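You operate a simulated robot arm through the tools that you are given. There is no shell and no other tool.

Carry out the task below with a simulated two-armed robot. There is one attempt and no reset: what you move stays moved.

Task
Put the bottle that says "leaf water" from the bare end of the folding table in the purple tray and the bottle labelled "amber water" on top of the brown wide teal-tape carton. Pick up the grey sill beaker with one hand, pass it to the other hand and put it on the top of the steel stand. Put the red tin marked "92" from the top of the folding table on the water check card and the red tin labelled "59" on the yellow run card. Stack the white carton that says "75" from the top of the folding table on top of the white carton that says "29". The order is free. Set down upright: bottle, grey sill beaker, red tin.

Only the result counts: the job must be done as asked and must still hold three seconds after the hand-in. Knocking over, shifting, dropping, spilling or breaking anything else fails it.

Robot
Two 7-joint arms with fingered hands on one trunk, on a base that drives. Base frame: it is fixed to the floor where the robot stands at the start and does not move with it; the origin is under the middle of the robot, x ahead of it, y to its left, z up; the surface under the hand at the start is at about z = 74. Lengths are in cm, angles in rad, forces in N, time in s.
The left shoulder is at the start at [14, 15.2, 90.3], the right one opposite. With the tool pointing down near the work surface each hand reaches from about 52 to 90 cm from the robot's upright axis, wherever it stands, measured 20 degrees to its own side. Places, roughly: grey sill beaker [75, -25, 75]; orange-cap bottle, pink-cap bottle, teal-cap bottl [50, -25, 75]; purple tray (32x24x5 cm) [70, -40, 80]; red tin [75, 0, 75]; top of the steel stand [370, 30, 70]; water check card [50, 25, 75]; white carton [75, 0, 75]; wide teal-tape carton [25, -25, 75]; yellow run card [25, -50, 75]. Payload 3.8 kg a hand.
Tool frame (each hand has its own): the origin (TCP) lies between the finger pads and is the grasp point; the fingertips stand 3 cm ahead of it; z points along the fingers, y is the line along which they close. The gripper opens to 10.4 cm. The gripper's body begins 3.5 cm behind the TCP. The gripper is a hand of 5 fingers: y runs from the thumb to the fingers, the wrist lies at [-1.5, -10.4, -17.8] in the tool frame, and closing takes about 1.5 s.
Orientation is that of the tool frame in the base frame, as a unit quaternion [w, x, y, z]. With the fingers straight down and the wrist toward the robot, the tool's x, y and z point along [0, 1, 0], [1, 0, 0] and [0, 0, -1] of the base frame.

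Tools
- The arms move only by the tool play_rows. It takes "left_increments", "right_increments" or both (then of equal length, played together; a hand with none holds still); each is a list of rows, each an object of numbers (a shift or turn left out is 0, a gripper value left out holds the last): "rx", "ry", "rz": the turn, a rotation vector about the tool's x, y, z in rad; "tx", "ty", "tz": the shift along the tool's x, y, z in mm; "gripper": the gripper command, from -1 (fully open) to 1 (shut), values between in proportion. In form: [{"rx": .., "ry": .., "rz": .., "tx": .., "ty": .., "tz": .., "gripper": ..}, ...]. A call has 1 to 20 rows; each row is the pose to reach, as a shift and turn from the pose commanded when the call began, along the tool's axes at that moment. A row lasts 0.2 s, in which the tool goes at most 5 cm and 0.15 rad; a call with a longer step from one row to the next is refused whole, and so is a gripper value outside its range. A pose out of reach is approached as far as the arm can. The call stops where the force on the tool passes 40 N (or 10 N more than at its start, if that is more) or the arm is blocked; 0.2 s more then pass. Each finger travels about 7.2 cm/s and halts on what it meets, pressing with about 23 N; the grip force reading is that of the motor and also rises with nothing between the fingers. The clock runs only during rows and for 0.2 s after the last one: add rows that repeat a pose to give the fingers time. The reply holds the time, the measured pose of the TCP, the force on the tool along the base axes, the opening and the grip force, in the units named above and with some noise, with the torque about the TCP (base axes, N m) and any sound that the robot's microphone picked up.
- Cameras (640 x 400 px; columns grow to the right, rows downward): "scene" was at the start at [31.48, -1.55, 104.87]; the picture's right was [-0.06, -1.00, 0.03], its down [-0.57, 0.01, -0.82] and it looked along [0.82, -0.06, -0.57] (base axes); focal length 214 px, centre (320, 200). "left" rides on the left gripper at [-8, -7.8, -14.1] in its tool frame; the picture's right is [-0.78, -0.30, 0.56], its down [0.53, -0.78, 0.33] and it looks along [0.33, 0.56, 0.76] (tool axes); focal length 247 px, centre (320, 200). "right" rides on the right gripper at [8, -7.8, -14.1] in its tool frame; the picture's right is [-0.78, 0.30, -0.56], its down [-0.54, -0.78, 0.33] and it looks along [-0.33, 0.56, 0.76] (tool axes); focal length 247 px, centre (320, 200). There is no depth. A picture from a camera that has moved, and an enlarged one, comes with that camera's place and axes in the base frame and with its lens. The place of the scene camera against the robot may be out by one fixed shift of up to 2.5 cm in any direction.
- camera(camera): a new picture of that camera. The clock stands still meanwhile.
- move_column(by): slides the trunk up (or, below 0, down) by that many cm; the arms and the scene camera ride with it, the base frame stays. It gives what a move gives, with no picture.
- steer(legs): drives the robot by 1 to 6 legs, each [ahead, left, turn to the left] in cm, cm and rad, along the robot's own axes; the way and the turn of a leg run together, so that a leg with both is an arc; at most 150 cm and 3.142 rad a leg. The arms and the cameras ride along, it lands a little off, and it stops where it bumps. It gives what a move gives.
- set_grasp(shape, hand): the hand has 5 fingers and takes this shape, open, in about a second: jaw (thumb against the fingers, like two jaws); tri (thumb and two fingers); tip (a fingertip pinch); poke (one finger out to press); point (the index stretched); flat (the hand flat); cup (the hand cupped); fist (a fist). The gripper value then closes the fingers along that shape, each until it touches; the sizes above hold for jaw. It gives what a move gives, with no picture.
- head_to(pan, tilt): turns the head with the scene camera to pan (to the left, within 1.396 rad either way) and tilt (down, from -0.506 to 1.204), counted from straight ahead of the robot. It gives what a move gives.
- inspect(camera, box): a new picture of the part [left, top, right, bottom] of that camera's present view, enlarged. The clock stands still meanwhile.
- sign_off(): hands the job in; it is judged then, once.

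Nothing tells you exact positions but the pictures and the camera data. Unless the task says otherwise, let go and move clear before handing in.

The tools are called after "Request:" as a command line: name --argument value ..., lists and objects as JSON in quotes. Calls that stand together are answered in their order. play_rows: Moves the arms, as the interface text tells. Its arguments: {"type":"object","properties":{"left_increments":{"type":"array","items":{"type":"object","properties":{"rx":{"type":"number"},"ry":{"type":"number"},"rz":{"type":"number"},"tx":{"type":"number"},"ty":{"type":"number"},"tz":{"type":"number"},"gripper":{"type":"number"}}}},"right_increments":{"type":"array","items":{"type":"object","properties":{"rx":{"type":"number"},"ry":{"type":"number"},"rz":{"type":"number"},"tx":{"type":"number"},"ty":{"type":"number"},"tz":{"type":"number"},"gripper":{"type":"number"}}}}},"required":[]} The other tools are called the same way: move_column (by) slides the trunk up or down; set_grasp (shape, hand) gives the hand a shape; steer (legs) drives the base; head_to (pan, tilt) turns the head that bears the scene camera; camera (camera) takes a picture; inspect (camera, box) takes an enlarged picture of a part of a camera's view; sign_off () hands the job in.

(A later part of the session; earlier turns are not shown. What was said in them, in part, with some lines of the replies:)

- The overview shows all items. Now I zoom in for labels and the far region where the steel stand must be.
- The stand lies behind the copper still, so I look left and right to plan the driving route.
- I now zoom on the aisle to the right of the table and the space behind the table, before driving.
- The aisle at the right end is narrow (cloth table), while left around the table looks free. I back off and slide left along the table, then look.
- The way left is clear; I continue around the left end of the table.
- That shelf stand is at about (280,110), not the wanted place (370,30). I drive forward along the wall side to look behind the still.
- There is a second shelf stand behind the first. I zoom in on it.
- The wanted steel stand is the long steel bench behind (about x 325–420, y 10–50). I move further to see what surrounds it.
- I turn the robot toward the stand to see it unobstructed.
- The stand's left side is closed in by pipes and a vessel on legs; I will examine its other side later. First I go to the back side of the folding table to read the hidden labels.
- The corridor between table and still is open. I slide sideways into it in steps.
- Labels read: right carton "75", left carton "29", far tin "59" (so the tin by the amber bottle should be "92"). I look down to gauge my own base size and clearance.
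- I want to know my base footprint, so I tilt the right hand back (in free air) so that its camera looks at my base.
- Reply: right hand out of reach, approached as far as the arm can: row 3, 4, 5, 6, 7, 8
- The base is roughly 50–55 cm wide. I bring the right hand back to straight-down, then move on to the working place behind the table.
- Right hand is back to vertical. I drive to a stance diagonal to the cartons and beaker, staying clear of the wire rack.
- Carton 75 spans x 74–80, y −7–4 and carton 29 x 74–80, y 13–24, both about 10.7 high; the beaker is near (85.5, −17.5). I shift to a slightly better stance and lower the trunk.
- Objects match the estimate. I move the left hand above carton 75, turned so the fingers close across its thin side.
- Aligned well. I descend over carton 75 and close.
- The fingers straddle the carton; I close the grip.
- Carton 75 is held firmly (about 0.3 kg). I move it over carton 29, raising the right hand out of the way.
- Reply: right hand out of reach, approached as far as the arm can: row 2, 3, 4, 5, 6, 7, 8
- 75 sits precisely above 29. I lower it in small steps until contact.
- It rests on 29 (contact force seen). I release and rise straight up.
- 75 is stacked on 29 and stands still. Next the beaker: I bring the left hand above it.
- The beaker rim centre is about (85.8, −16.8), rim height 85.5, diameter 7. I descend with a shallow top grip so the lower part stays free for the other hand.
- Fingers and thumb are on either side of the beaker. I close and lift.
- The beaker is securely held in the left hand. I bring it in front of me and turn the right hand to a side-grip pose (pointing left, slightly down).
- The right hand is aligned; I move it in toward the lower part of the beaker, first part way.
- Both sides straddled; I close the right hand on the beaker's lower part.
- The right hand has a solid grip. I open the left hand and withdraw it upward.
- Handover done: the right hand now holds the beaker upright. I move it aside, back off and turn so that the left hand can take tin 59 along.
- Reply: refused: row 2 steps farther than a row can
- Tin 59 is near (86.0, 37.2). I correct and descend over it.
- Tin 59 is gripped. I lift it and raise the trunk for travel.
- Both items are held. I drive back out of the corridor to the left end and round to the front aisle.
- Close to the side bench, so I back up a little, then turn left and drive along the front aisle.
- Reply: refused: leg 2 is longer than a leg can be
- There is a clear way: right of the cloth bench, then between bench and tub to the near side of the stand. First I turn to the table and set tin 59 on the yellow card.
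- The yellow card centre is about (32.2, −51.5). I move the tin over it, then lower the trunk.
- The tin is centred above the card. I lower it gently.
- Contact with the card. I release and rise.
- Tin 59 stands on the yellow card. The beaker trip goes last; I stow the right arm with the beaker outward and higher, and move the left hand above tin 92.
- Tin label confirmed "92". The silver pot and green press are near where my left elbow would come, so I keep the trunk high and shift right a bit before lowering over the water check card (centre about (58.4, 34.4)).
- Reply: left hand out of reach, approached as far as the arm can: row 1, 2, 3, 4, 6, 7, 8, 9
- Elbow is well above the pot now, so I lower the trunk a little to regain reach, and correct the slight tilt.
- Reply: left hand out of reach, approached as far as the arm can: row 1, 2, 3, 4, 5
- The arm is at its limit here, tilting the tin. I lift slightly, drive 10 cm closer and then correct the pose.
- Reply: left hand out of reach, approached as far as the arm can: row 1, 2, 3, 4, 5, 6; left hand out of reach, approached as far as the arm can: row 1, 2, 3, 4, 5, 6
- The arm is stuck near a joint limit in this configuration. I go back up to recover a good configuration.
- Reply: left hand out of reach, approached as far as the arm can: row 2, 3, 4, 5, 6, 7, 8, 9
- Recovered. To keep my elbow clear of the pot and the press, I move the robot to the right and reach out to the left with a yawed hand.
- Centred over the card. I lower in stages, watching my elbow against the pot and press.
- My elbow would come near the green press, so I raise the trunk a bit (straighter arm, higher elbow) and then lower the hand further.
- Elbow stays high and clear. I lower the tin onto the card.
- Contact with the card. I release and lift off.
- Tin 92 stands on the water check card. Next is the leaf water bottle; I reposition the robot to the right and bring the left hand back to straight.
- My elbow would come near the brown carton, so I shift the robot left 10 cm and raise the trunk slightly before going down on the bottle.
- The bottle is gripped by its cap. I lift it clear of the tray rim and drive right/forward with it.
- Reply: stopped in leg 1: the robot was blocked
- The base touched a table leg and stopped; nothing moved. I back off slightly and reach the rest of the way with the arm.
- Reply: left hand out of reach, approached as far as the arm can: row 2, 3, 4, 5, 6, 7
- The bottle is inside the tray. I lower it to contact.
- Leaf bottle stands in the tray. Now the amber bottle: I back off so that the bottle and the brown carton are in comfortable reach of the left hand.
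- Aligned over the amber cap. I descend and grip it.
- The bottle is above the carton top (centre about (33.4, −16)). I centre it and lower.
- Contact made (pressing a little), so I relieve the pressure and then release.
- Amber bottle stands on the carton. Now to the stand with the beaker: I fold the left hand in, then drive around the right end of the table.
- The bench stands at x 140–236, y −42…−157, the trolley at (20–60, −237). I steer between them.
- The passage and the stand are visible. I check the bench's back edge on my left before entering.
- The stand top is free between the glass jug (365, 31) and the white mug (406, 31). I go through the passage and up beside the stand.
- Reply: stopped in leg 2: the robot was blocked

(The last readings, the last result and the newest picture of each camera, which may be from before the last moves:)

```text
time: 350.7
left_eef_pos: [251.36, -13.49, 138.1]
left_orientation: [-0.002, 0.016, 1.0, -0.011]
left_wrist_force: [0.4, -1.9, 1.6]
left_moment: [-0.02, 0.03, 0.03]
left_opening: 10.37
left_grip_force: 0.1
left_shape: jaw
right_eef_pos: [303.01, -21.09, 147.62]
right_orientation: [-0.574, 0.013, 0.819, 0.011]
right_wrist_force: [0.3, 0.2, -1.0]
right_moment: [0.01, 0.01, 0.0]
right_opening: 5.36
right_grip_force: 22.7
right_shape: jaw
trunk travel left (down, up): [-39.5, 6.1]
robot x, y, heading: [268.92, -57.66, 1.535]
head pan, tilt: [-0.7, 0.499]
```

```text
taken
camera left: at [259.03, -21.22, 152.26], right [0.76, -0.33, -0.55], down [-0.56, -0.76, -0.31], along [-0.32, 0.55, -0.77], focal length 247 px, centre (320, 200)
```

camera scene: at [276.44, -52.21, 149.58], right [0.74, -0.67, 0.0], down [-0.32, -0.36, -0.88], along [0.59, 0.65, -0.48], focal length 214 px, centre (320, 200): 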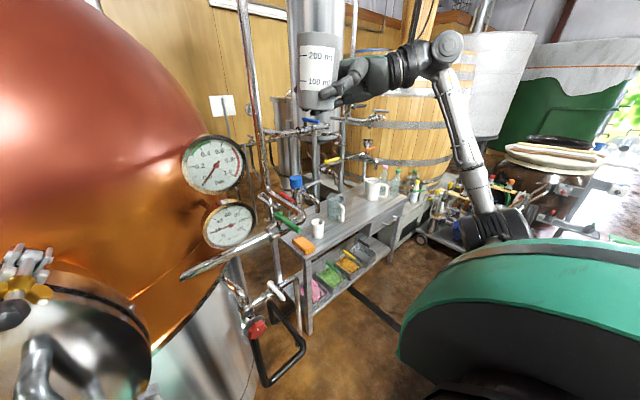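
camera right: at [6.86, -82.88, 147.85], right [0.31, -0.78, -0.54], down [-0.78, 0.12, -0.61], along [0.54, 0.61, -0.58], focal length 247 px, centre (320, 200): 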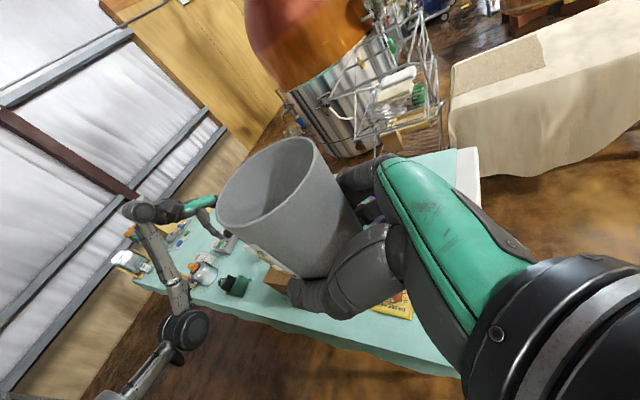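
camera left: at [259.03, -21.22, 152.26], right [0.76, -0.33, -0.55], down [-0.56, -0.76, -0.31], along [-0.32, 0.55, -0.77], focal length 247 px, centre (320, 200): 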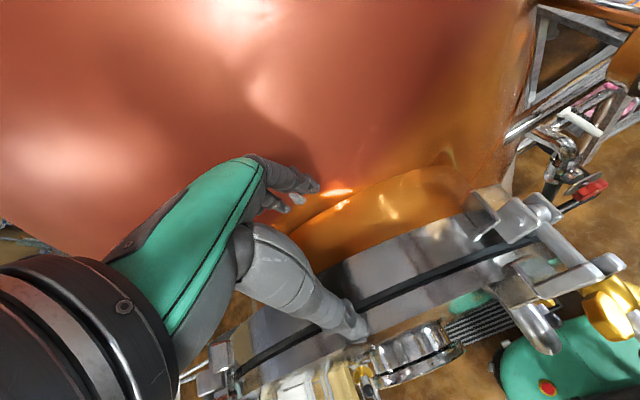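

My left hand touched the still's door; it stopped at once. I back off and fold the left hand further in.

Request:
steer --legs '[[-12, 0, 0]]'

Request:
play_rows --left_increments '[{"ty": -25}, {"ty": -50}, {"ty": -75}, {"ty": -100}, {"ty": -120}, {"ty": -120}]'

Request:
camera --camera "left"

Request:
head_to --pan 0.0 --tilt 0.9

Request:
camera --camera "scene"

```text
time: 351.7
left_eef_pos: [251.51, -15.92, 138.02]
left_orientation: [0.003, 0.017, 1.0, -0.008]
left_wrist_force: [0.5, 1.0, 0.1]
left_moment: [-0.03, 0.02, -0.02]
left_opening: 10.39
left_grip_force: 0.0
left_shape: jaw
right_eef_pos: [302.93, -23.73, 147.13]
right_orientation: [-0.573, 0.019, 0.819, 0.005]
right_wrist_force: [0.6, 1.1, -0.6]
right_moment: [-0.01, 0.03, 0.03]
right_opening: 5.32
right_grip_force: 23.0
right_shape: jaw
trunk travel left (down, up): [-39.5, 6.1]
robot x, y, heading: [268.78, -62.19, 1.53]
head pan, tilt: [-0.7, 0.499]
stopped in leg 1: the force on the tool passed its limit at 47 N (the readings are from after the stop); the commanded pose is now the measured one
```

```text
time: 353.1
left_eef_pos: [250.9, -28.92, 138.46]
left_orientation: [0.003, 0.017, 1.0, -0.004]
left_wrist_force: [-0.2, -0.6, -0.2]
left_moment: [-0.04, 0.01, -0.03]
left_opening: 10.41
left_grip_force: 0.2
left_shape: jaw
right_eef_pos: [302.62, -25.01, 147.39]
right_orientation: [-0.573, 0.016, 0.819, 0.009]
right_wrist_force: [0.4, -0.7, -0.1]
right_moment: [-0.02, 0.02, 0.01]
right_opening: 5.37
right_grip_force: 22.9
right_shape: jaw
trunk travel left (down, up): [-39.5, 6.1]
robot x, y, heading: [269.07, -62.34, 1.534]
head pan, tilt: [-0.7, 0.499]
```

```text
taken
camera left: at [258.37, -36.88, 152.65], right [0.77, -0.33, -0.55], down [-0.56, -0.76, -0.33], along [-0.31, 0.56, -0.77], focal length 247 px, centre (320, 200)
```

left: 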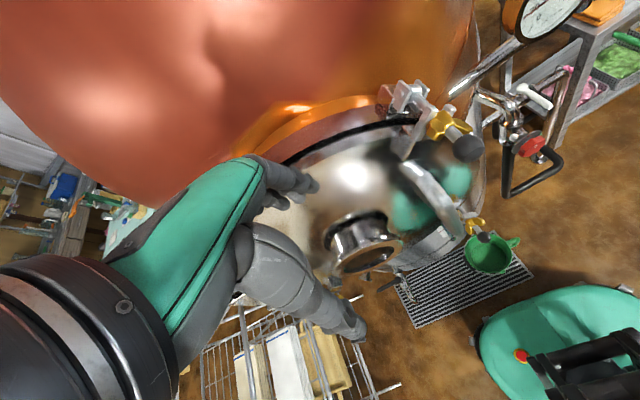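

```text
time: 354.2
left_eef_pos: [250.77, -29.02, 138.42]
left_orientation: [0.004, 0.017, 1.0, -0.004]
left_wrist_force: [0.6, -0.7, 0.6]
left_moment: [0.01, 0.02, -0.01]
left_opening: 10.4
left_grip_force: 0.0
left_shape: jaw
right_eef_pos: [302.66, -25.0, 147.42]
right_orientation: [-0.573, 0.016, 0.819, 0.009]
right_wrist_force: [-0.3, -0.3, -0.7]
right_moment: [0.01, -0.03, 0.0]
right_opening: 5.33
right_grip_force: 23.1
right_shape: jaw
trunk travel left (down, up): [-39.5, 6.1]
robot x, y, heading: [269.36, -61.97, 1.529]
head pan, tilt: [0.0, 0.901]
```

```text
taken
camera scene: at [270.33, -55.14, 146.16], right [1.0, -0.04, 0.0], down [-0.03, -0.79, -0.61], along [0.02, 0.61, -0.79], focal length 214 px, centre (320, 200)
```

scene: 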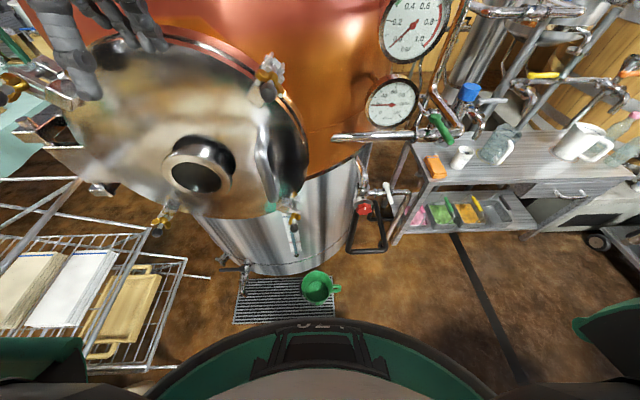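

The green cup and mat are close in front of my base, so I first slide right, then move up to the stand.

Request:
steer --legs '[[0, -40, 0.04], [16, -60, 0]]'

Request:
camera --camera "scene"

Request:
head_to --pan 0.0 --tilt 0.5

Request:
camera --camera "scene"

Request:
camera --camera "right"

Request:
camera --camera "left"

```text
time: 359.8
left_eef_pos: [349.72, -14.26, 138.52]
left_orientation: [0.005, -0.006, 1.0, -0.005]
left_wrist_force: [0.3, 0.7, -0.5]
left_moment: [0.0, 0.01, 0.02]
left_opening: 10.39
left_grip_force: 0.1
left_shape: jaw
right_eef_pos: [401.38, -8.02, 147.41]
right_orientation: [-0.571, -0.002, 0.821, -0.003]
right_wrist_force: [-0.2, 0.2, 0.3]
right_moment: [0.02, -0.02, 0.01]
right_opening: 5.36
right_grip_force: 23.5
right_shape: jaw
trunk travel left (down, up): [-39.5, 6.1]
robot x, y, heading: [369.6, -46.47, 1.575]
head pan, tilt: [0.0, 0.901]
```

```text
taken
camera scene: at [370.36, -39.63, 146.16], right [1.0, 0.0, 0.0], down [0.0, -0.79, -0.61], along [0.0, 0.61, -0.79], focal length 214 px, centre (320, 200)
```

scene: 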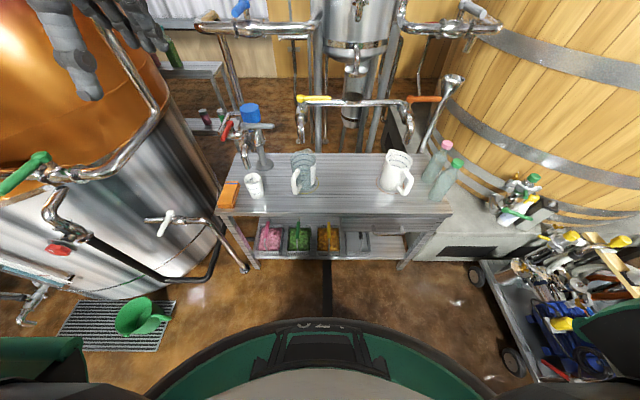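

```text
time: 360.6
left_eef_pos: [349.93, -14.24, 138.55]
left_orientation: [0.003, -0.005, 1.0, -0.005]
left_wrist_force: [0.3, -0.5, -0.2]
left_moment: [-0.04, 0.0, -0.01]
left_opening: 10.39
left_grip_force: 0.0
left_shape: jaw
right_eef_pos: [401.59, -8.1, 147.39]
right_orientation: [-0.573, -0.002, 0.82, -0.003]
right_wrist_force: [0.6, -0.2, 0.3]
right_moment: [0.0, -0.02, 0.0]
right_opening: 5.34
right_grip_force: 22.7
right_shape: jaw
trunk travel left (down, up): [-39.5, 6.1]
robot x, y, heading: [369.83, -46.61, 1.57]
head pan, tilt: [0.0, 0.499]
```

```text
taken
camera scene: at [370.56, -37.99, 149.52], right [1.0, 0.0, 0.0], down [0.0, -0.49, -0.87], along [0.0, 0.87, -0.49], focal length 214 px, centre (320, 200)
```

scene: 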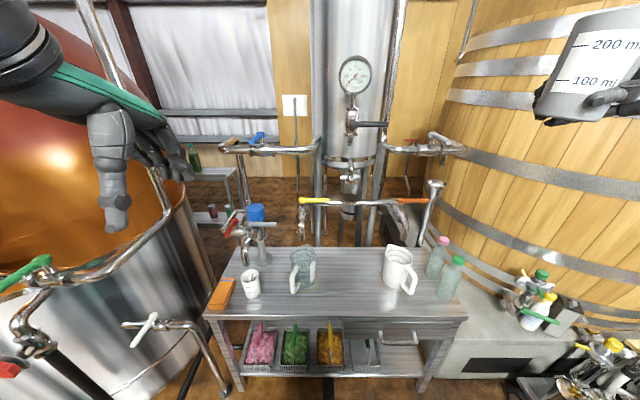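

```text
taken
camera right: at [412.12, -15.6, 159.8], right [0.79, 0.3, -0.54], down [-0.12, -0.78, -0.61], along [-0.6, 0.55, -0.58], focal length 247 px, centre (320, 200)
```

right: 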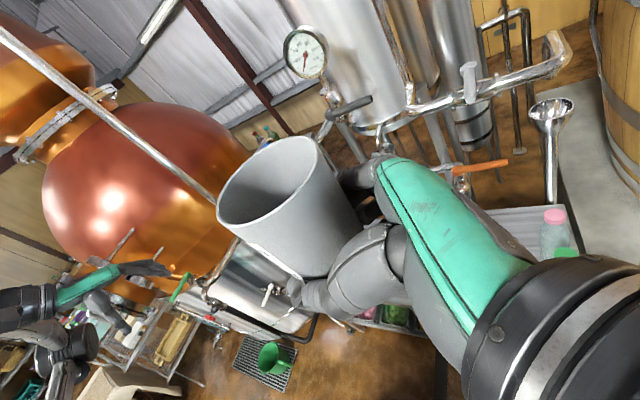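

```text
taken
camera left: at [357.82, -21.83, 152.67], right [0.78, -0.29, -0.55], down [-0.52, -0.79, -0.33], along [-0.33, 0.55, -0.77], focal length 247 px, centre (320, 200)
```

left: 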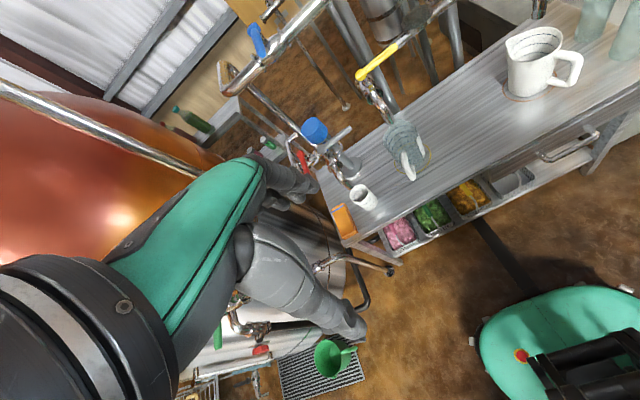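

I am right in front of the stand; the space between jug and mug is free. I zoom to locate the free spot accurately.

Request:
inspect --camera "left" --box '[320, 0, 640, 270]'

Request:
inspect --camera "scene" --box '[180, 200, 500, 400]'

```text
1.48 times, centred on (480, 135) of left
camera zoom: at [357.82, -21.83, 152.67], right [0.78, -0.29, -0.55], down [-0.52, -0.79, -0.33], along [-0.33, 0.55, -0.77], focal length 366 px, centre (83, 296)
```

zoom: 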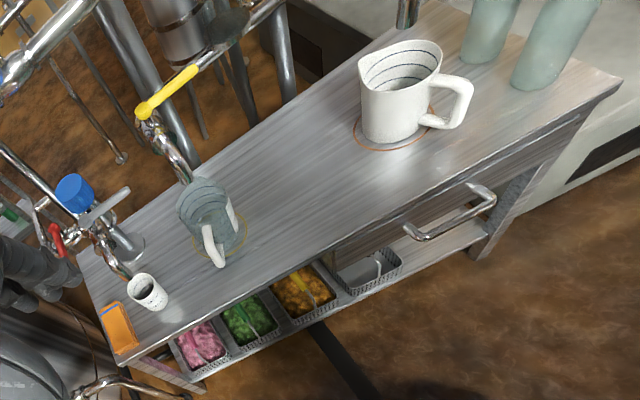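

```text
2.00 times, centred on (340, 300) of scene
camera zoom: at [370.56, -37.99, 149.52], right [1.0, 0.0, 0.0], down [0.0, -0.49, -0.87], along [0.0, 0.87, -0.49], focal length 429 px, centre (280, 0)
```

zoom: 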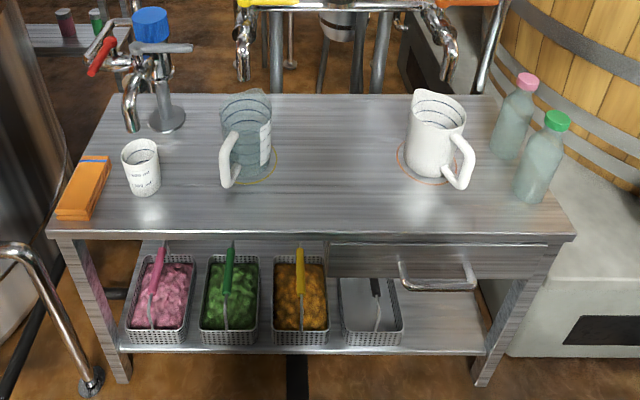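

The free spot is about (379, 23), 9 cm from the near edge. I lower the trunk first.

Request:
move_column --by -36

Request:
camera --camera "right"

Request:
camera --camera "left"

Request:
head_to --pan -0.1 --tilt 0.1

Request:
camera --camera "scene"

```text
time: 364.1
left_eef_pos: [349.83, -14.4, 102.61]
left_orientation: [0.004, -0.005, 1.0, -0.004]
left_wrist_force: [0.2, -0.3, 0.8]
left_moment: [-0.02, 0.01, 0.02]
left_opening: 10.41
left_grip_force: 0.1
left_shape: jaw
right_eef_pos: [401.5, -8.02, 111.55]
right_orientation: [-0.573, -0.001, 0.82, -0.002]
right_wrist_force: [0.1, 0.3, -0.1]
right_moment: [0.0, 0.0, 0.0]
right_opening: 5.34
right_grip_force: 23.7
right_shape: jaw
trunk travel left (down, up): [-3.5, 42.1]
robot x, y, heading: [369.34, -46.79, 1.576]
head pan, tilt: [0.0, 0.499]
```

```text
taken
camera right: at [412.06, -15.7, 123.87], right [0.79, 0.3, -0.54], down [-0.12, -0.78, -0.61], along [-0.6, 0.55, -0.58], focal length 247 px, centre (320, 200)
```

right: 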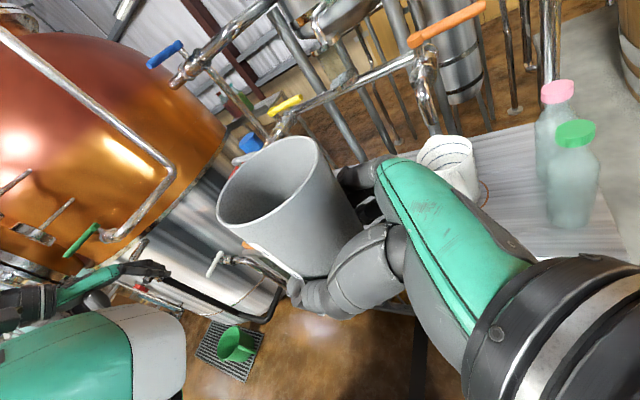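

```text
taken
camera left: at [357.77, -21.91, 116.71], right [0.78, -0.29, -0.55], down [-0.52, -0.79, -0.33], along [-0.33, 0.55, -0.77], focal length 247 px, centre (320, 200)
```

left: 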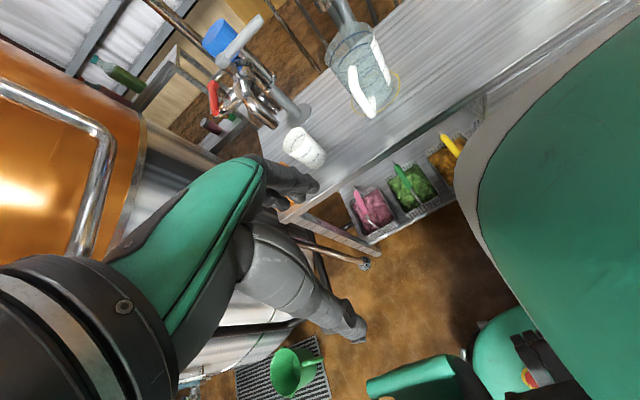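

```text
time: 365.0
left_eef_pos: [349.91, -14.3, 102.47]
left_orientation: [0.004, -0.005, 1.0, -0.005]
left_wrist_force: [0.7, -0.1, 0.5]
left_moment: [0.0, 0.06, -0.03]
left_opening: 10.39
left_grip_force: 0.0
left_shape: jaw
right_eef_pos: [401.54, -7.89, 111.41]
right_orientation: [-0.573, -0.002, 0.82, -0.003]
right_wrist_force: [0.3, -0.1, 0.3]
right_moment: [0.02, 0.0, 0.03]
right_opening: 5.34
right_grip_force: 23.5
right_shape: jaw
trunk travel left (down, up): [-3.5, 42.1]
robot x, y, heading: [369.15, -46.72, 1.575]
head pan, tilt: [-0.099, 0.099]
```

```text
taken
camera scene: at [371.32, -18.0, 106.79], right [1.0, -0.08, 0.04], down [-0.01, -0.53, -0.85], along [0.09, 0.84, -0.53], focal length 214 px, centre (320, 200)
```

scene: 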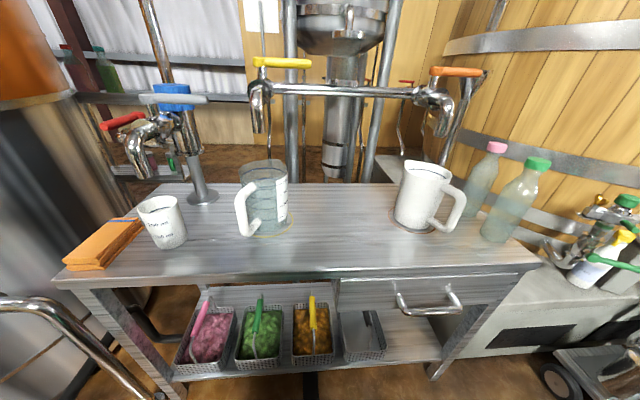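

Request:
play_rows --right_increments '[{"tx": 6, "ty": 25, "tz": 17}, {"tx": 12, "ty": 56, "tz": 37}, {"tx": 20, "ty": 88, "tz": 58}, {"tx": 27, "ty": 120, "tz": 79}, {"tx": 34, "ty": 152, "tz": 100}, {"tx": 41, "ty": 184, "tz": 120}, {"tx": 48, "ty": 216, "tz": 141}, {"tx": 56, "ty": 250, "tz": 163}, {"tx": 64, "ty": 282, "tz": 184}, {"tx": 70, "ty": 306, "tz": 200}, {"tx": 70, "ty": 310, "tz": 202}, {"tx": 70, "ty": 310, "tz": 202}]'

Request:
camera --camera "scene"

Request:
camera --camera "right"

Request:
camera --camera "left"

```text
time: 367.6
left_eef_pos: [349.9, -14.32, 102.46]
left_orientation: [0.003, -0.005, 1.0, -0.004]
left_wrist_force: [1.0, 0.4, 1.3]
left_moment: [-0.01, 0.01, -0.02]
left_opening: 10.4
left_grip_force: 0.1
left_shape: jaw
right_eef_pos: [380.0, 22.85, 110.96]
right_orientation: [-0.573, -0.001, 0.82, -0.004]
right_wrist_force: [-0.4, -0.4, -0.9]
right_moment: [0.02, 0.02, -0.01]
right_opening: 5.33
right_grip_force: 22.9
right_shape: jaw
trunk travel left (down, up): [-3.5, 42.1]
robot x, y, heading: [369.44, -46.27, 1.577]
head pan, tilt: [-0.099, 0.099]
```

```text
taken
camera scene: at [371.31, -17.99, 106.8], right [1.0, -0.08, 0.04], down [-0.01, -0.53, -0.85], along [0.1, 0.84, -0.53], focal length 214 px, centre (320, 200)
```

scene: 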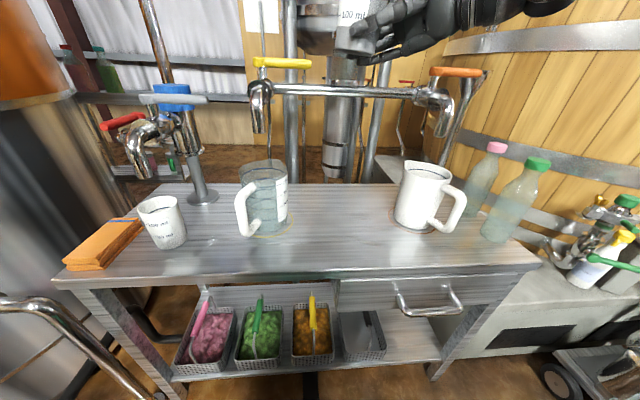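

```text
taken
camera right: at [390.54, 15.2, 123.32], right [0.79, 0.3, -0.54], down [-0.12, -0.78, -0.61], along [-0.6, 0.55, -0.58], focal length 247 px, centre (320, 200)
```

right: 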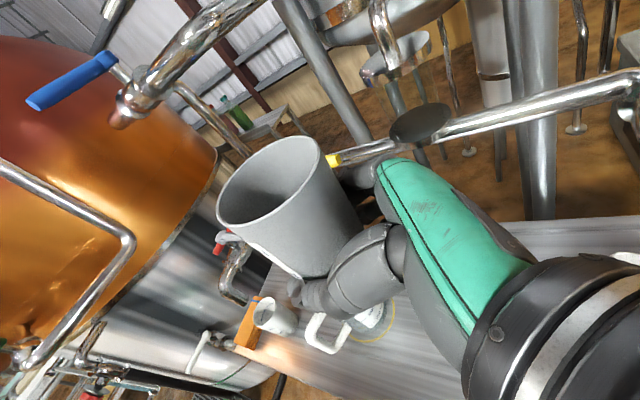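

```text
taken
camera left: at [357.75, -21.81, 116.66], right [0.78, -0.29, -0.55], down [-0.52, -0.79, -0.33], along [-0.33, 0.55, -0.77], focal length 247 px, centre (320, 200)
```

left: 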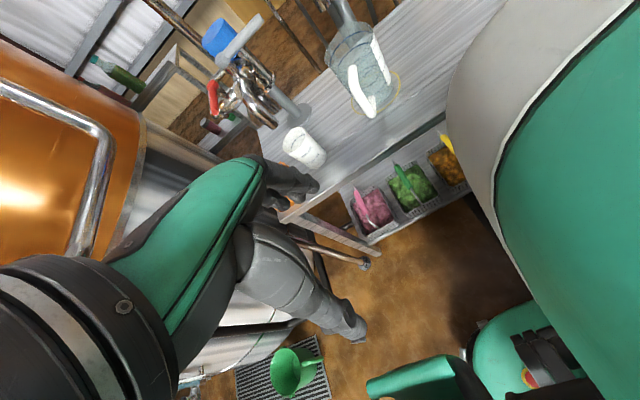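

Request:
play_rows --right_increments '[{"tx": -37, "tz": 13.5}, {"tx": -75, "tz": 27.5}, {"tx": -113, "tz": 41}, {"tx": -150, "tz": 55}, {"tx": -188, "tz": 68.5}, {"tx": -225, "tz": 82}, {"tx": -225, "tz": 82}]'

Request:
camera --camera "scene"

Request:
camera --camera "right"

```text
time: 369.2
left_eef_pos: [349.81, -14.28, 102.52]
left_orientation: [0.004, -0.005, 1.0, -0.004]
left_wrist_force: [0.9, -0.3, 0.3]
left_moment: [0.03, -0.02, 0.0]
left_opening: 10.39
left_grip_force: 0.0
left_shape: jaw
right_eef_pos: [379.74, 22.83, 86.89]
right_orientation: [-0.573, -0.002, 0.82, -0.004]
right_wrist_force: [-0.1, 0.4, -0.1]
right_moment: [-0.02, -0.04, -0.04]
right_opening: 5.3
right_grip_force: 23.4
right_shape: jaw
trunk travel left (down, up): [-3.5, 42.1]
robot x, y, heading: [369.47, -46.93, 1.577]
head pan, tilt: [-0.099, 0.099]
```

```text
taken
camera scene: at [371.3, -18.04, 106.82], right [1.0, -0.08, 0.04], down [-0.01, -0.53, -0.85], along [0.1, 0.84, -0.53], focal length 214 px, centre (320, 200)
```

scene: 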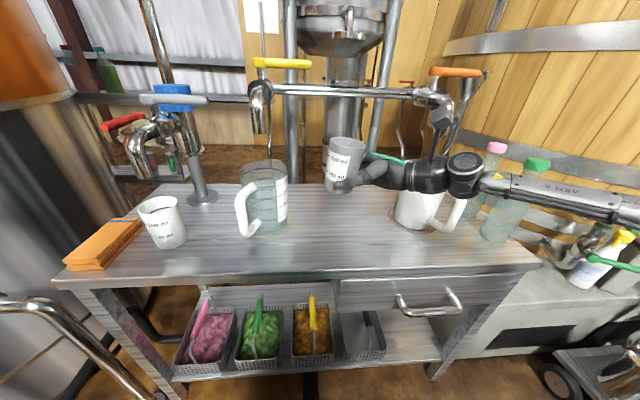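

```text
taken
camera right: at [390.24, 15.25, 99.31], right [0.79, 0.3, -0.54], down [-0.12, -0.78, -0.61], along [-0.6, 0.55, -0.58], focal length 247 px, centre (320, 200)
```

right: 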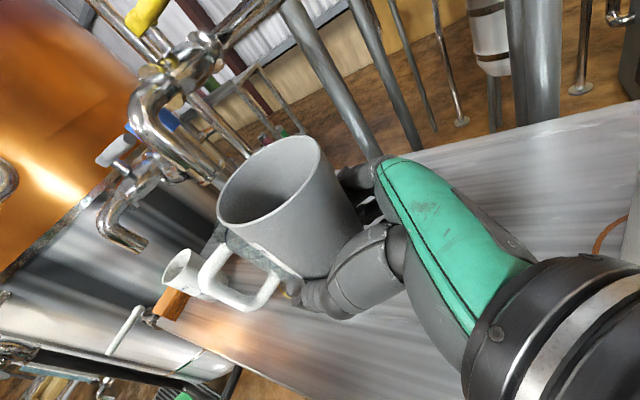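

Request:
play_rows --right_increments '[{"tx": -28, "tz": 10.3}, {"tx": -56, "tz": 20.5}, {"tx": -80, "tz": 29.3}, {"tx": -98, "tz": 35.8}, {"tx": -98, "tz": 35.8}]'

Request:
inspect --camera "scene" --box '[220, 120, 500, 300]'

Request:
camera --camera "right"

```text
time: 370.4
left_eef_pos: [349.87, -14.18, 102.45]
left_orientation: [0.004, -0.005, 1.0, -0.004]
left_wrist_force: [-0.2, 0.5, -0.3]
left_moment: [0.0, -0.01, 0.01]
left_opening: 10.39
left_grip_force: 0.1
left_shape: jaw
right_eef_pos: [379.27, 22.31, 78.17]
right_orientation: [-0.569, 0.003, 0.822, -0.005]
right_wrist_force: [-0.4, -0.7, -0.4]
right_moment: [0.01, 0.0, -0.02]
right_opening: 5.32
right_grip_force: 22.9
right_shape: jaw
right hand out of reach, approached as far as the arm can: row 4, 5
trunk travel left (down, up): [-3.5, 42.1]
robot x, y, heading: [369.49, -46.6, 1.575]
head pan, tilt: [-0.099, 0.099]
```

```text
2.22 times, centred on (360, 210) of scene
camera zoom: at [371.32, -17.99, 106.8], right [1.0, -0.08, 0.04], down [-0.01, -0.53, -0.85], along [0.1, 0.84, -0.53], focal length 477 px, centre (231, 178)
```

zoom: 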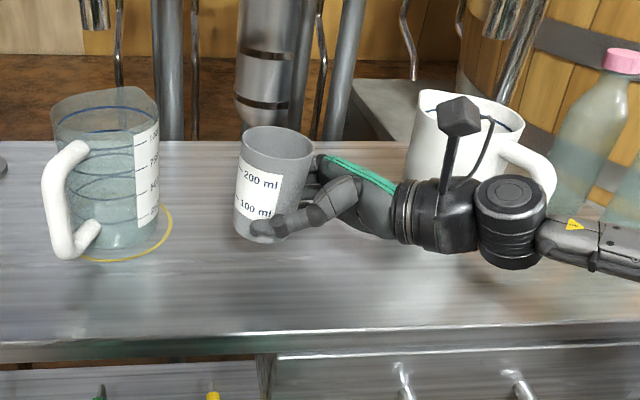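

```text
taken
camera right: at [389.65, 14.63, 90.77], right [0.79, 0.29, -0.53], down [-0.12, -0.78, -0.61], along [-0.6, 0.55, -0.59], focal length 247 px, centre (320, 200)
```

right: 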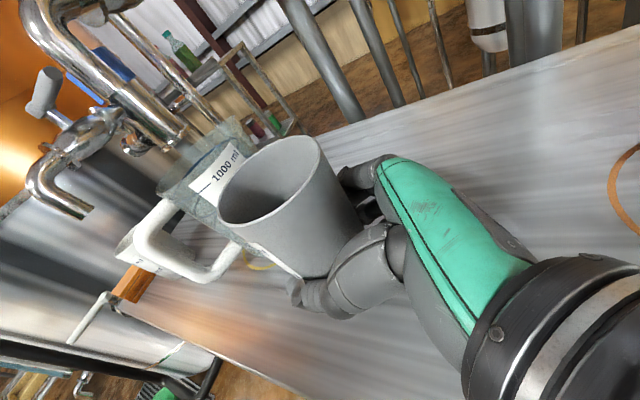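

The arm is at a limit 5 cm above the top; I use the remaining trunk travel to go lower.

Request:
move_column --by -3

Request:
inspect --camera "scene" --box '[220, 120, 500, 300]'

```text
time: 371.2
left_eef_pos: [349.89, -14.37, 99.65]
left_orientation: [0.004, -0.005, 1.0, -0.004]
left_wrist_force: [-0.6, 0.5, 0.0]
left_moment: [0.05, 0.04, -0.02]
left_opening: 10.42
left_grip_force: 0.2
left_shape: jaw
right_eef_pos: [379.22, 22.25, 75.21]
right_orientation: [-0.573, -0.002, 0.819, -0.002]
right_wrist_force: [0.3, 0.5, -0.8]
right_moment: [-0.02, -0.02, -0.02]
right_opening: 5.31
right_grip_force: 22.9
right_shape: jaw
trunk travel left (down, up): [-0.5, 45.1]
robot x, y, heading: [369.46, -46.63, 1.577]
head pan, tilt: [-0.099, 0.099]
```

```text
2.22 times, centred on (360, 210) of scene
camera zoom: at [371.3, -15.59, 101.69], right [1.0, -0.08, 0.05], down [-0.01, -0.58, -0.81], along [0.1, 0.81, -0.58], focal length 477 px, centre (231, 178)
```

zoom: 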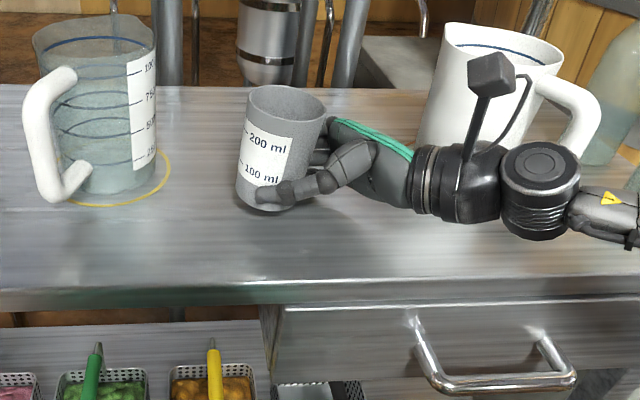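

Request:
play_rows --right_increments '[{"tx": -4.7, "tz": 1.7}, {"tx": -9.4, "tz": 3.4}, {"tx": -9.4, "tz": 3.4}]'

```text
time: 372.0
left_eef_pos: [349.92, -14.41, 99.53]
left_orientation: [0.004, -0.005, 1.0, -0.004]
left_wrist_force: [1.0, -0.2, 0.0]
left_moment: [-0.02, -0.03, 0.02]
left_opening: 10.4
left_grip_force: 0.1
left_shape: jaw
right_eef_pos: [379.33, 22.39, 74.46]
right_orientation: [-0.572, -0.002, 0.82, -0.002]
right_wrist_force: [2.3, -1.2, 4.9]
right_moment: [0.17, -0.1, -0.08]
right_opening: 5.32
right_grip_force: 22.9
right_shape: jaw
trunk travel left (down, up): [-0.5, 45.1]
robot x, y, heading: [369.33, -46.67, 1.57]
head pan, tilt: [-0.099, 0.099]
```

Contact felt. I check closely whether the beaker itself (not my fingers) rests flat.

Request:
inspect --camera "scene" --box '[300, 140, 420, 230]'

Request:
inspect --camera "right" --box '[180, 100, 460, 360]'

Request:
camera --camera "left"

```text
4.44 times, centred on (360, 185) of scene
camera zoom: at [371.33, -15.57, 101.69], right [1.0, -0.08, 0.05], down [-0.01, -0.59, -0.81], along [0.1, 0.81, -0.58], focal length 953 px, centre (142, 267)
```

zoom: 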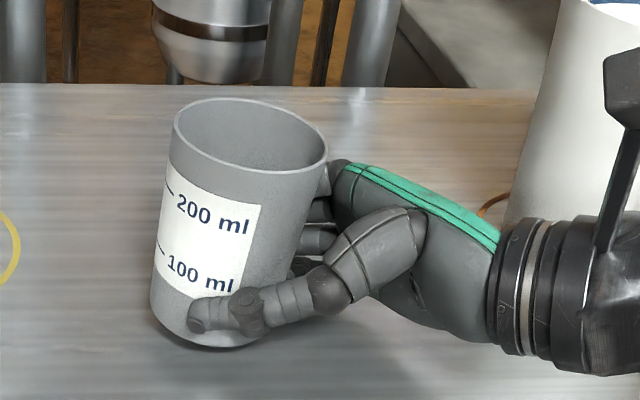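

```text
1.54 times, centred on (320, 230) of right
camera zoom: at [389.84, 14.63, 86.7], right [0.79, 0.3, -0.54], down [-0.12, -0.78, -0.62], along [-0.6, 0.55, -0.58], focal length 380 px, centre (320, 154)
```

zoom: 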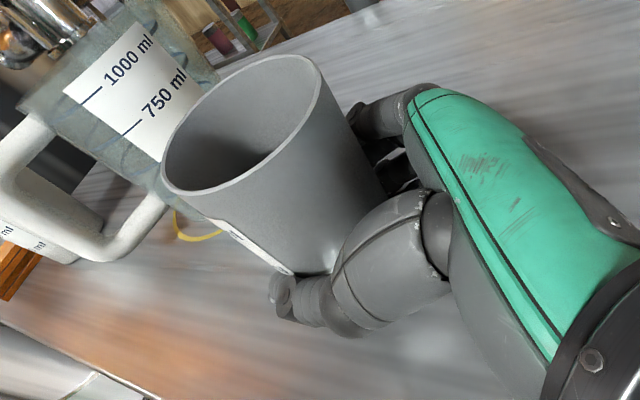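

```text
taken
camera left: at [357.78, -21.89, 113.69], right [0.78, -0.29, -0.55], down [-0.52, -0.79, -0.33], along [-0.33, 0.55, -0.77], focal length 247 px, centre (320, 200)
```

left: 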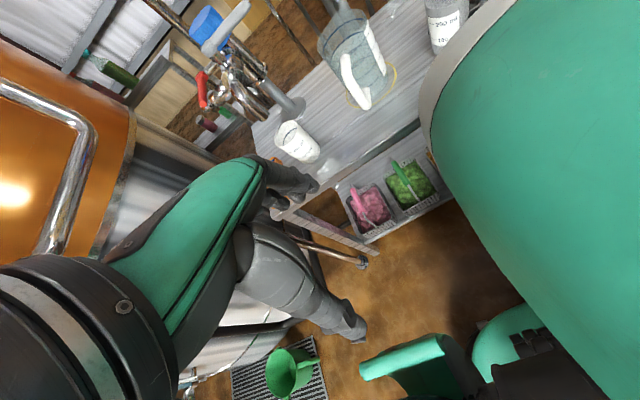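

The beaker leans a few degrees in my hand. I raise it slightly, straighten it, and lower again.

Request:
play_rows --right_increments '[{"tx": 6, "tz": -2}, {"tx": 11.3, "tz": -4.1}, {"tx": 11.3, "tz": -4.1, "ry": -0.05, "rx": -0.01, "rz": -0.02}, {"tx": 11.3, "tz": -4.1, "ry": -0.1, "rx": -0.015, "rz": -0.04}, {"tx": 11.3, "tz": -4.1, "ry": -0.1, "rx": -0.015, "rz": -0.04}]'

Request:
inspect --camera "scene" --box '[300, 140, 420, 230]'

Request:
inspect --camera "right" --box '[180, 100, 460, 360]'

```text
time: 373.2
left_eef_pos: [349.95, -14.25, 99.48]
left_orientation: [0.003, -0.006, 1.0, -0.005]
left_wrist_force: [0.1, 0.2, -0.1]
left_moment: [-0.01, 0.01, -0.01]
left_opening: 10.39
left_grip_force: 0.0
left_shape: jaw
right_eef_pos: [379.29, 22.35, 75.35]
right_orientation: [-0.531, -0.014, 0.847, 0.014]
right_wrist_force: [0.0, -0.7, -1.0]
right_moment: [-0.02, -0.01, 0.01]
right_opening: 5.33
right_grip_force: 23.2
right_shape: jaw
trunk travel left (down, up): [-0.5, 45.1]
robot x, y, heading: [369.36, -46.86, 1.579]
head pan, tilt: [-0.099, 0.099]
```

```text
4.44 times, centred on (360, 185) of scene
camera zoom: at [371.31, -15.48, 101.64], right [1.0, -0.08, 0.05], down [-0.01, -0.59, -0.81], along [0.1, 0.81, -0.58], focal length 953 px, centre (142, 267)
```

zoom: 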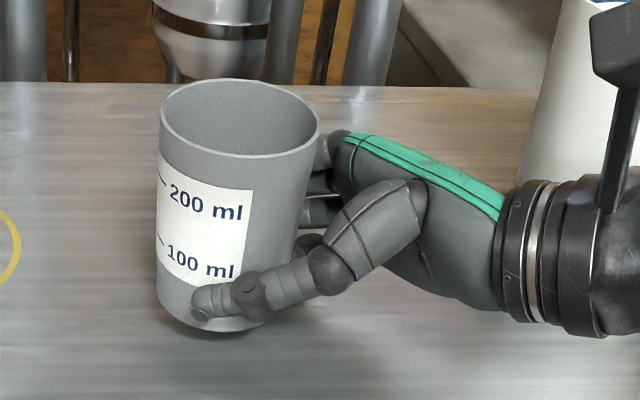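

```text
1.54 times, centred on (320, 230) of right
camera zoom: at [388.56, 14.11, 88.39], right [0.84, 0.32, -0.44], down [-0.06, -0.75, -0.66], along [-0.54, 0.58, -0.61], focal length 380 px, centre (320, 154)
```

zoom: 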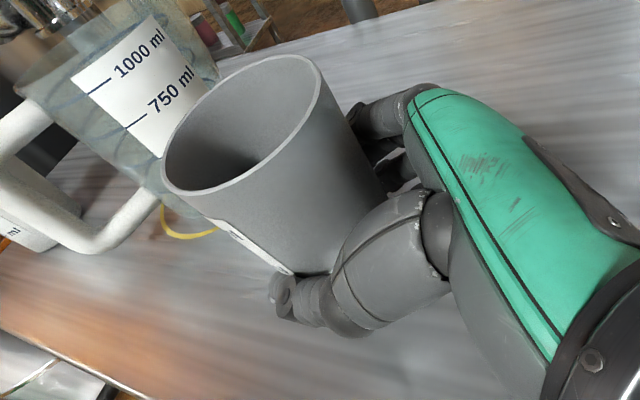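

Now it stands straight. I lower in small steps to contact.

Request:
play_rows --right_increments '[{"tx": -3.6, "tz": 1.7}, {"tx": -7.2, "tz": 3.5}, {"tx": -9, "tz": 4.35}, {"tx": -9, "tz": 4.35}]'

Request:
inspect --camera "scene" --box '[300, 140, 420, 230]'

```text
time: 374.2
left_eef_pos: [349.84, -14.33, 99.52]
left_orientation: [0.004, -0.005, 1.0, -0.004]
left_wrist_force: [-0.3, -0.4, 0.3]
left_moment: [0.02, -0.01, 0.01]
left_opening: 10.42
left_grip_force: 0.0
left_shape: jaw
right_eef_pos: [379.43, 22.38, 74.47]
right_orientation: [-0.532, -0.014, 0.846, 0.014]
right_wrist_force: [0.4, -0.3, 1.6]
right_moment: [0.06, -0.09, -0.02]
right_opening: 5.33
right_grip_force: 22.2
right_shape: jaw
trunk travel left (down, up): [-0.5, 45.1]
robot x, y, heading: [369.46, -46.73, 1.576]
head pan, tilt: [-0.099, 0.099]
```

```text
4.44 times, centred on (360, 185) of scene
camera zoom: at [371.31, -15.52, 101.66], right [1.0, -0.08, 0.05], down [-0.01, -0.59, -0.81], along [0.1, 0.81, -0.58], focal length 953 px, centre (142, 267)
```

zoom: 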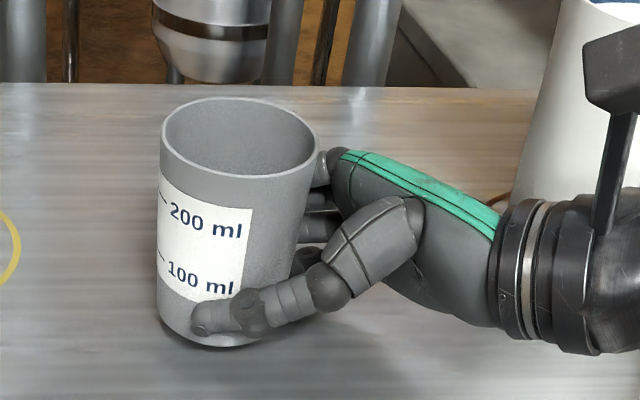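

Request:
play_rows --right_increments '[{"tx": -1.8, "tz": 0.9}, {"tx": -3.2, "tz": 1.5}, {"tx": -3.2, "tz": 1.5}]'

```text
time: 375.0
left_eef_pos: [349.81, -14.43, 99.44]
left_orientation: [0.004, -0.005, 1.0, -0.005]
left_wrist_force: [-0.3, 0.0, -0.8]
left_moment: [-0.04, -0.04, 0.03]
left_opening: 10.39
left_grip_force: 0.0
left_shape: jaw
right_eef_pos: [379.4, 22.35, 74.13]
right_orientation: [-0.532, -0.014, 0.847, 0.016]
right_wrist_force: [1.3, 0.4, 5.9]
right_moment: [0.18, -0.12, -0.03]
right_opening: 5.33
right_grip_force: 23.0
right_shape: jaw
trunk travel left (down, up): [-0.5, 45.1]
robot x, y, heading: [369.47, -46.3, 1.577]
head pan, tilt: [-0.099, 0.099]
```

Firm contact. I open the hand gently.

Request:
play_rows --right_increments '[{"tx": 1, "tz": -0.5, "rx": -0.015, "rz": -0.03}, {"tx": 1, "tz": -0.5, "rx": -0.015, "rz": -0.03, "gripper": 0.6}, {"tx": 1, "tz": -0.5, "rx": -0.015, "rz": -0.03, "gripper": 0.2}, {"tx": 1, "tz": -0.5, "rx": -0.015, "rz": -0.03, "gripper": -0.2}, {"tx": 1, "tz": -0.5, "rx": -0.015, "rz": -0.03, "gripper": -0.6}, {"tx": 1, "tz": -0.5, "rx": -0.015, "rz": -0.03, "gripper": -1}, {"tx": 1, "tz": -0.5, "rx": -0.015, "rz": -0.03}, {"tx": 1, "tz": -0.5, "rx": -0.015, "rz": -0.03}, {"tx": 1, "tz": -0.5, "rx": -0.015, "rz": -0.03}]'

Request:
inspect --camera "scene" --box '[280, 120, 440, 240]'

Request:
camera --camera "right"

```text
time: 377.0
left_eef_pos: [349.91, -14.32, 99.53]
left_orientation: [0.004, -0.006, 1.0, -0.004]
left_wrist_force: [-0.6, 0.0, 0.0]
left_moment: [-0.04, 0.01, -0.02]
left_opening: 10.4
left_grip_force: 0.0
left_shape: jaw
right_eef_pos: [379.45, 22.24, 74.1]
right_orientation: [-0.532, -0.023, 0.846, 0.029]
right_wrist_force: [-0.6, 0.6, 0.1]
right_moment: [0.01, 0.03, 0.03]
right_opening: 10.36
right_grip_force: 0.1
right_shape: jaw
trunk travel left (down, up): [-0.5, 45.1]
robot x, y, heading: [369.59, -46.6, 1.578]
head pan, tilt: [-0.099, 0.099]
```

```text
3.33 times, centred on (360, 180) of scene
camera zoom: at [371.31, -15.5, 101.65], right [1.0, -0.08, 0.05], down [-0.01, -0.59, -0.81], along [0.1, 0.81, -0.58], focal length 715 px, centre (187, 267)
```

zoom: 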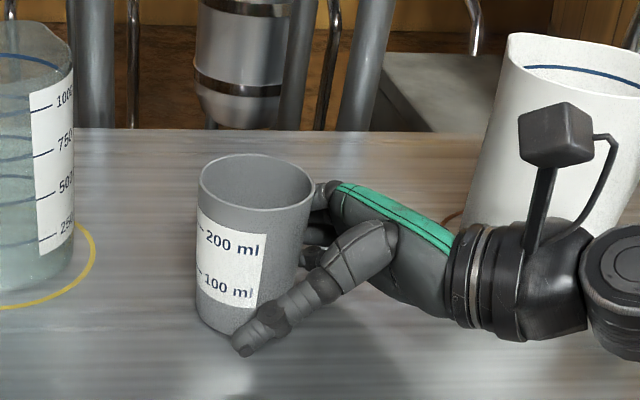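

```text
taken
camera right: at [388.67, 13.72, 86.89], right [0.84, 0.34, -0.43], down [-0.06, -0.73, -0.68], along [-0.54, 0.6, -0.59], focal length 247 px, centre (320, 200)
```

right: 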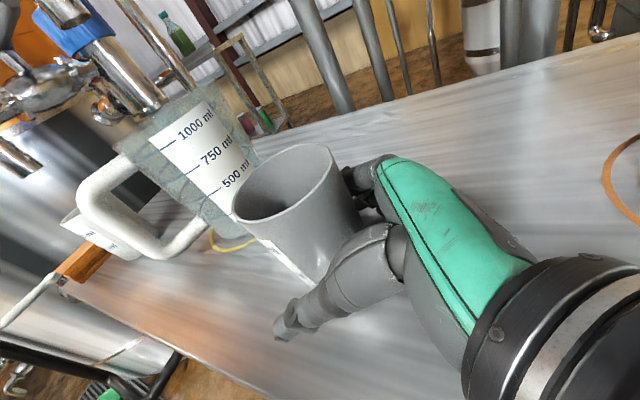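

The beaker stands upright on the stand. I withdraw the right hand carefully sideways, then up.

Request:
play_rows --right_increments '[{"tz": -12}, {"tz": -26}, {"tz": -40}, {"tz": -55}, {"tz": -68}, {"tz": -68}]'

Request:
inspect --camera "scene" --box '[260, 100, 500, 250]'

Request:
camera --camera "right"

```text
time: 378.4
left_eef_pos: [349.77, -14.27, 99.52]
left_orientation: [0.003, -0.005, 1.0, -0.004]
left_wrist_force: [0.1, -0.1, -0.2]
left_moment: [-0.01, 0.0, -0.01]
left_opening: 10.4
left_grip_force: 0.1
left_shape: jaw
right_eef_pos: [385.38, 22.24, 77.25]
right_orientation: [-0.531, -0.023, 0.846, 0.028]
right_wrist_force: [-0.5, 0.2, -0.8]
right_moment: [-0.01, -0.06, -0.02]
right_opening: 10.36
right_grip_force: 0.1
right_shape: jaw
trunk travel left (down, up): [-0.5, 45.1]
robot x, y, heading: [369.16, -46.67, 1.576]
head pan, tilt: [-0.099, 0.099]
```

```text
2.67 times, centred on (380, 175) of scene
camera zoom: at [371.3, -15.49, 101.64], right [1.0, -0.08, 0.05], down [-0.01, -0.59, -0.81], along [0.1, 0.81, -0.58], focal length 572 px, centre (160, 267)
```

zoom: 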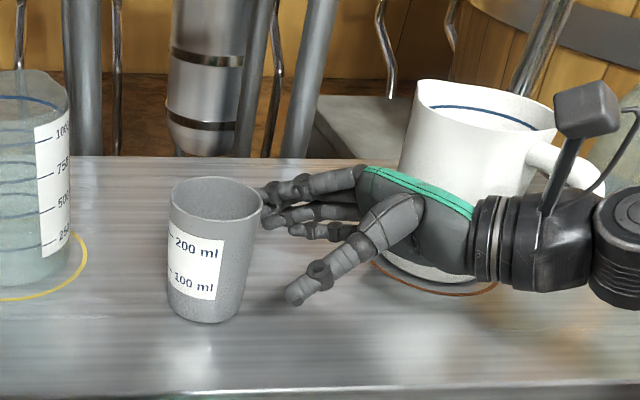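

```text
taken
camera right: at [394.77, 13.63, 89.96], right [0.84, 0.33, -0.43], down [-0.06, -0.73, -0.68], along [-0.54, 0.6, -0.59], focal length 247 px, centre (320, 200)
```

right: 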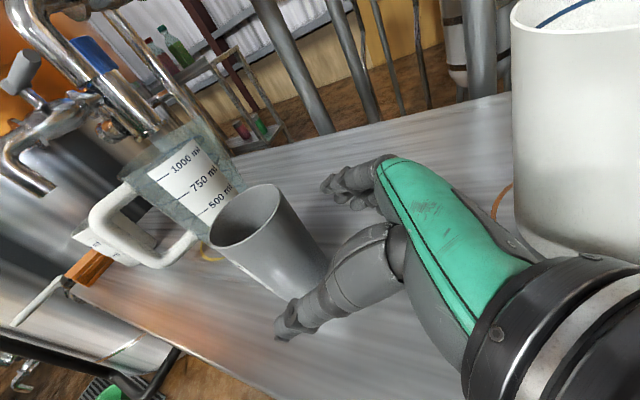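

Request:
play_rows --right_increments '[{"tx": 15, "tz": -20}, {"tx": 40, "tz": -33}, {"tx": 75, "tz": -50}, {"tx": 110, "tz": -67}, {"tx": 140, "tz": -82}, {"tx": 170, "tz": -96}, {"tx": 200, "tz": -110}, {"tx": 200, "tz": -110}]'

Request:
camera --camera "scene"

Request:
camera --camera "right"

```text
time: 380.2
left_eef_pos: [349.79, -14.16, 99.42]
left_orientation: [0.004, -0.005, 1.0, -0.006]
left_wrist_force: [0.2, 0.8, -0.1]
left_moment: [0.01, 0.0, -0.01]
left_opening: 10.42
left_grip_force: 0.1
left_shape: jaw
right_eef_pos: [386.53, 20.59, 99.86]
right_orientation: [-0.531, -0.022, 0.847, 0.029]
right_wrist_force: [0.0, 0.3, -1.3]
right_moment: [0.02, 0.03, -0.01]
right_opening: 10.34
right_grip_force: 0.0
right_shape: jaw
trunk travel left (down, up): [-0.5, 45.1]
robot x, y, heading: [369.36, -46.59, 1.576]
head pan, tilt: [-0.099, 0.099]
```

```text
taken
camera scene: at [371.32, -15.47, 101.63], right [1.0, -0.08, 0.05], down [-0.01, -0.59, -0.81], along [0.1, 0.81, -0.58], focal length 214 px, centre (320, 200)
```

scene: 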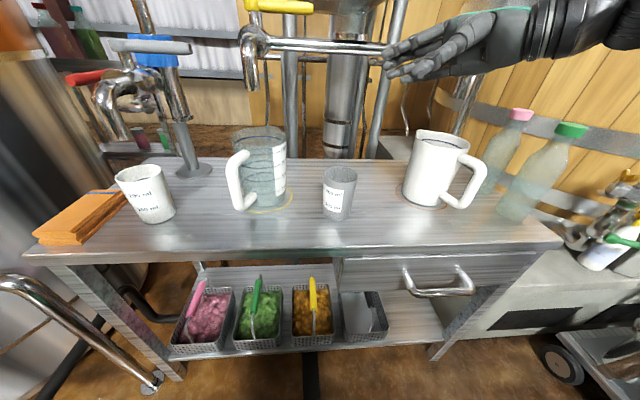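

```text
taken
camera right: at [395.83, 11.98, 112.71], right [0.84, 0.33, -0.43], down [-0.06, -0.73, -0.68], along [-0.54, 0.6, -0.59], focal length 247 px, centre (320, 200)
```

right: 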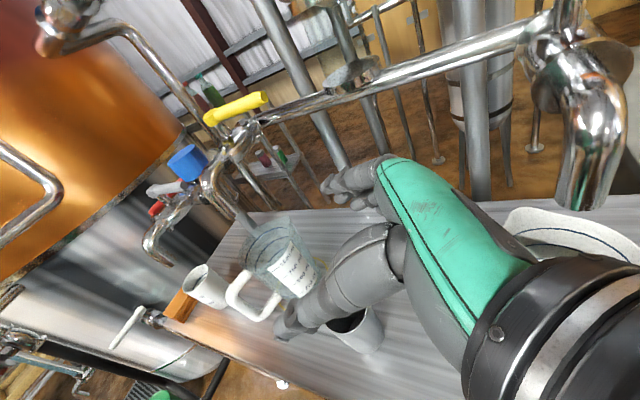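

The beaker stands upright between jug and mug. I pull the right hand back clear of the stand.

Request:
play_rows --right_increments '[{"tx": 20, "tz": -10, "ty": -15}, {"tx": 30, "tz": -15, "ty": -50}, {"tx": 30, "tz": -15, "ty": -90}, {"tx": 30, "tz": -15, "ty": -130}, {"tx": 30, "tz": -15, "ty": -170}, {"tx": 30, "tz": -15, "ty": -210}, {"tx": 30, "tz": -15, "ty": -240}, {"tx": 30, "tz": -15, "ty": -240}]'

Request:
camera --camera "scene"

Request:
camera --camera "left"

```text
time: 382.0
left_eef_pos: [349.95, -14.26, 99.44]
left_orientation: [0.004, -0.005, 1.0, -0.005]
left_wrist_force: [0.5, -0.3, 0.6]
left_moment: [-0.01, -0.02, -0.03]
left_opening: 10.4
left_grip_force: 0.1
left_shape: jaw
right_eef_pos: [386.63, -3.65, 101.47]
right_orientation: [-0.532, -0.021, 0.846, 0.029]
right_wrist_force: [-0.2, 0.5, 0.4]
right_moment: [0.03, 0.02, -0.03]
right_opening: 10.37
right_grip_force: 0.1
right_shape: jaw
trunk travel left (down, up): [-0.5, 45.1]
robot x, y, heading: [369.09, -46.36, 1.573]
head pan, tilt: [-0.099, 0.099]
```

```text
taken
camera scene: at [371.3, -15.5, 101.65], right [1.0, -0.08, 0.05], down [-0.01, -0.59, -0.81], along [0.1, 0.81, -0.58], focal length 214 px, centre (320, 200)
```

scene: 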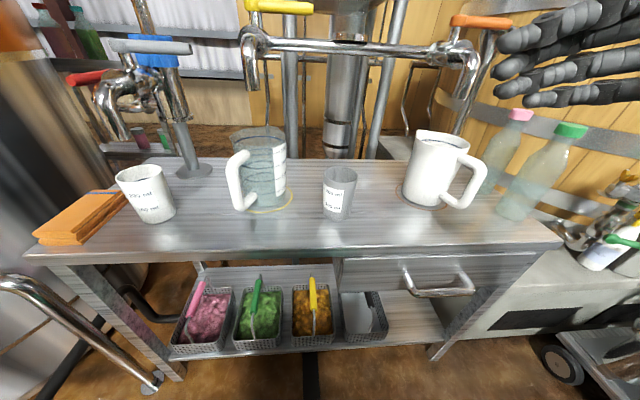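

```text
taken
camera left: at [357.76, -21.81, 113.66], right [0.78, -0.29, -0.55], down [-0.52, -0.79, -0.33], along [-0.33, 0.55, -0.77], focal length 247 px, centre (320, 200)
```

left: 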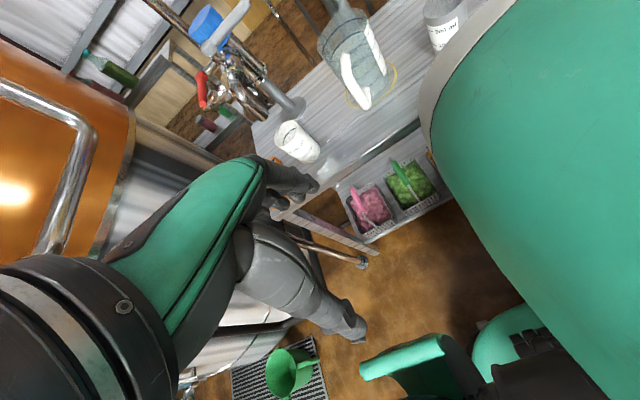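

Everything is in place: 75 is on 29, tin 92 is on the water check card and tin 59 on the yellow card. The leaf bottle is in the tray, the amber bottle is on the carton, and the beaker is on the steel stand. Both hands are clear, so I hand in.

Request:
sign_off

```text
The job is handed in.
```

I finished all the moves and handed the job in; no verdict came back, so the list below is what my own camera checks showed.

- **Cartons:** "75" is stacked on "29", edges lined up.
- **Red tins:** "92" stands on the water check card and "59" on the yellow run card.
- **Bottles:** "leaf water" stands in the purple tray, and "amber water" stands on top of the brown teal-tape carton.
- **Beaker:** I picked it up with the left hand and passed it to the right. It stands upright on the steel stand, between the glass jug and the white mug.

Two contacts along the way could matter. My base bumped a leg of the folding table and stopped there. My left hand also touched the copper still's door; when I backed off, a stop at 47 N was triggered. I saw nothing shift either time. My last view of the table, from a distance after the bottles were placed, showed everything in place. I didn't go back for a closer look before handing in.
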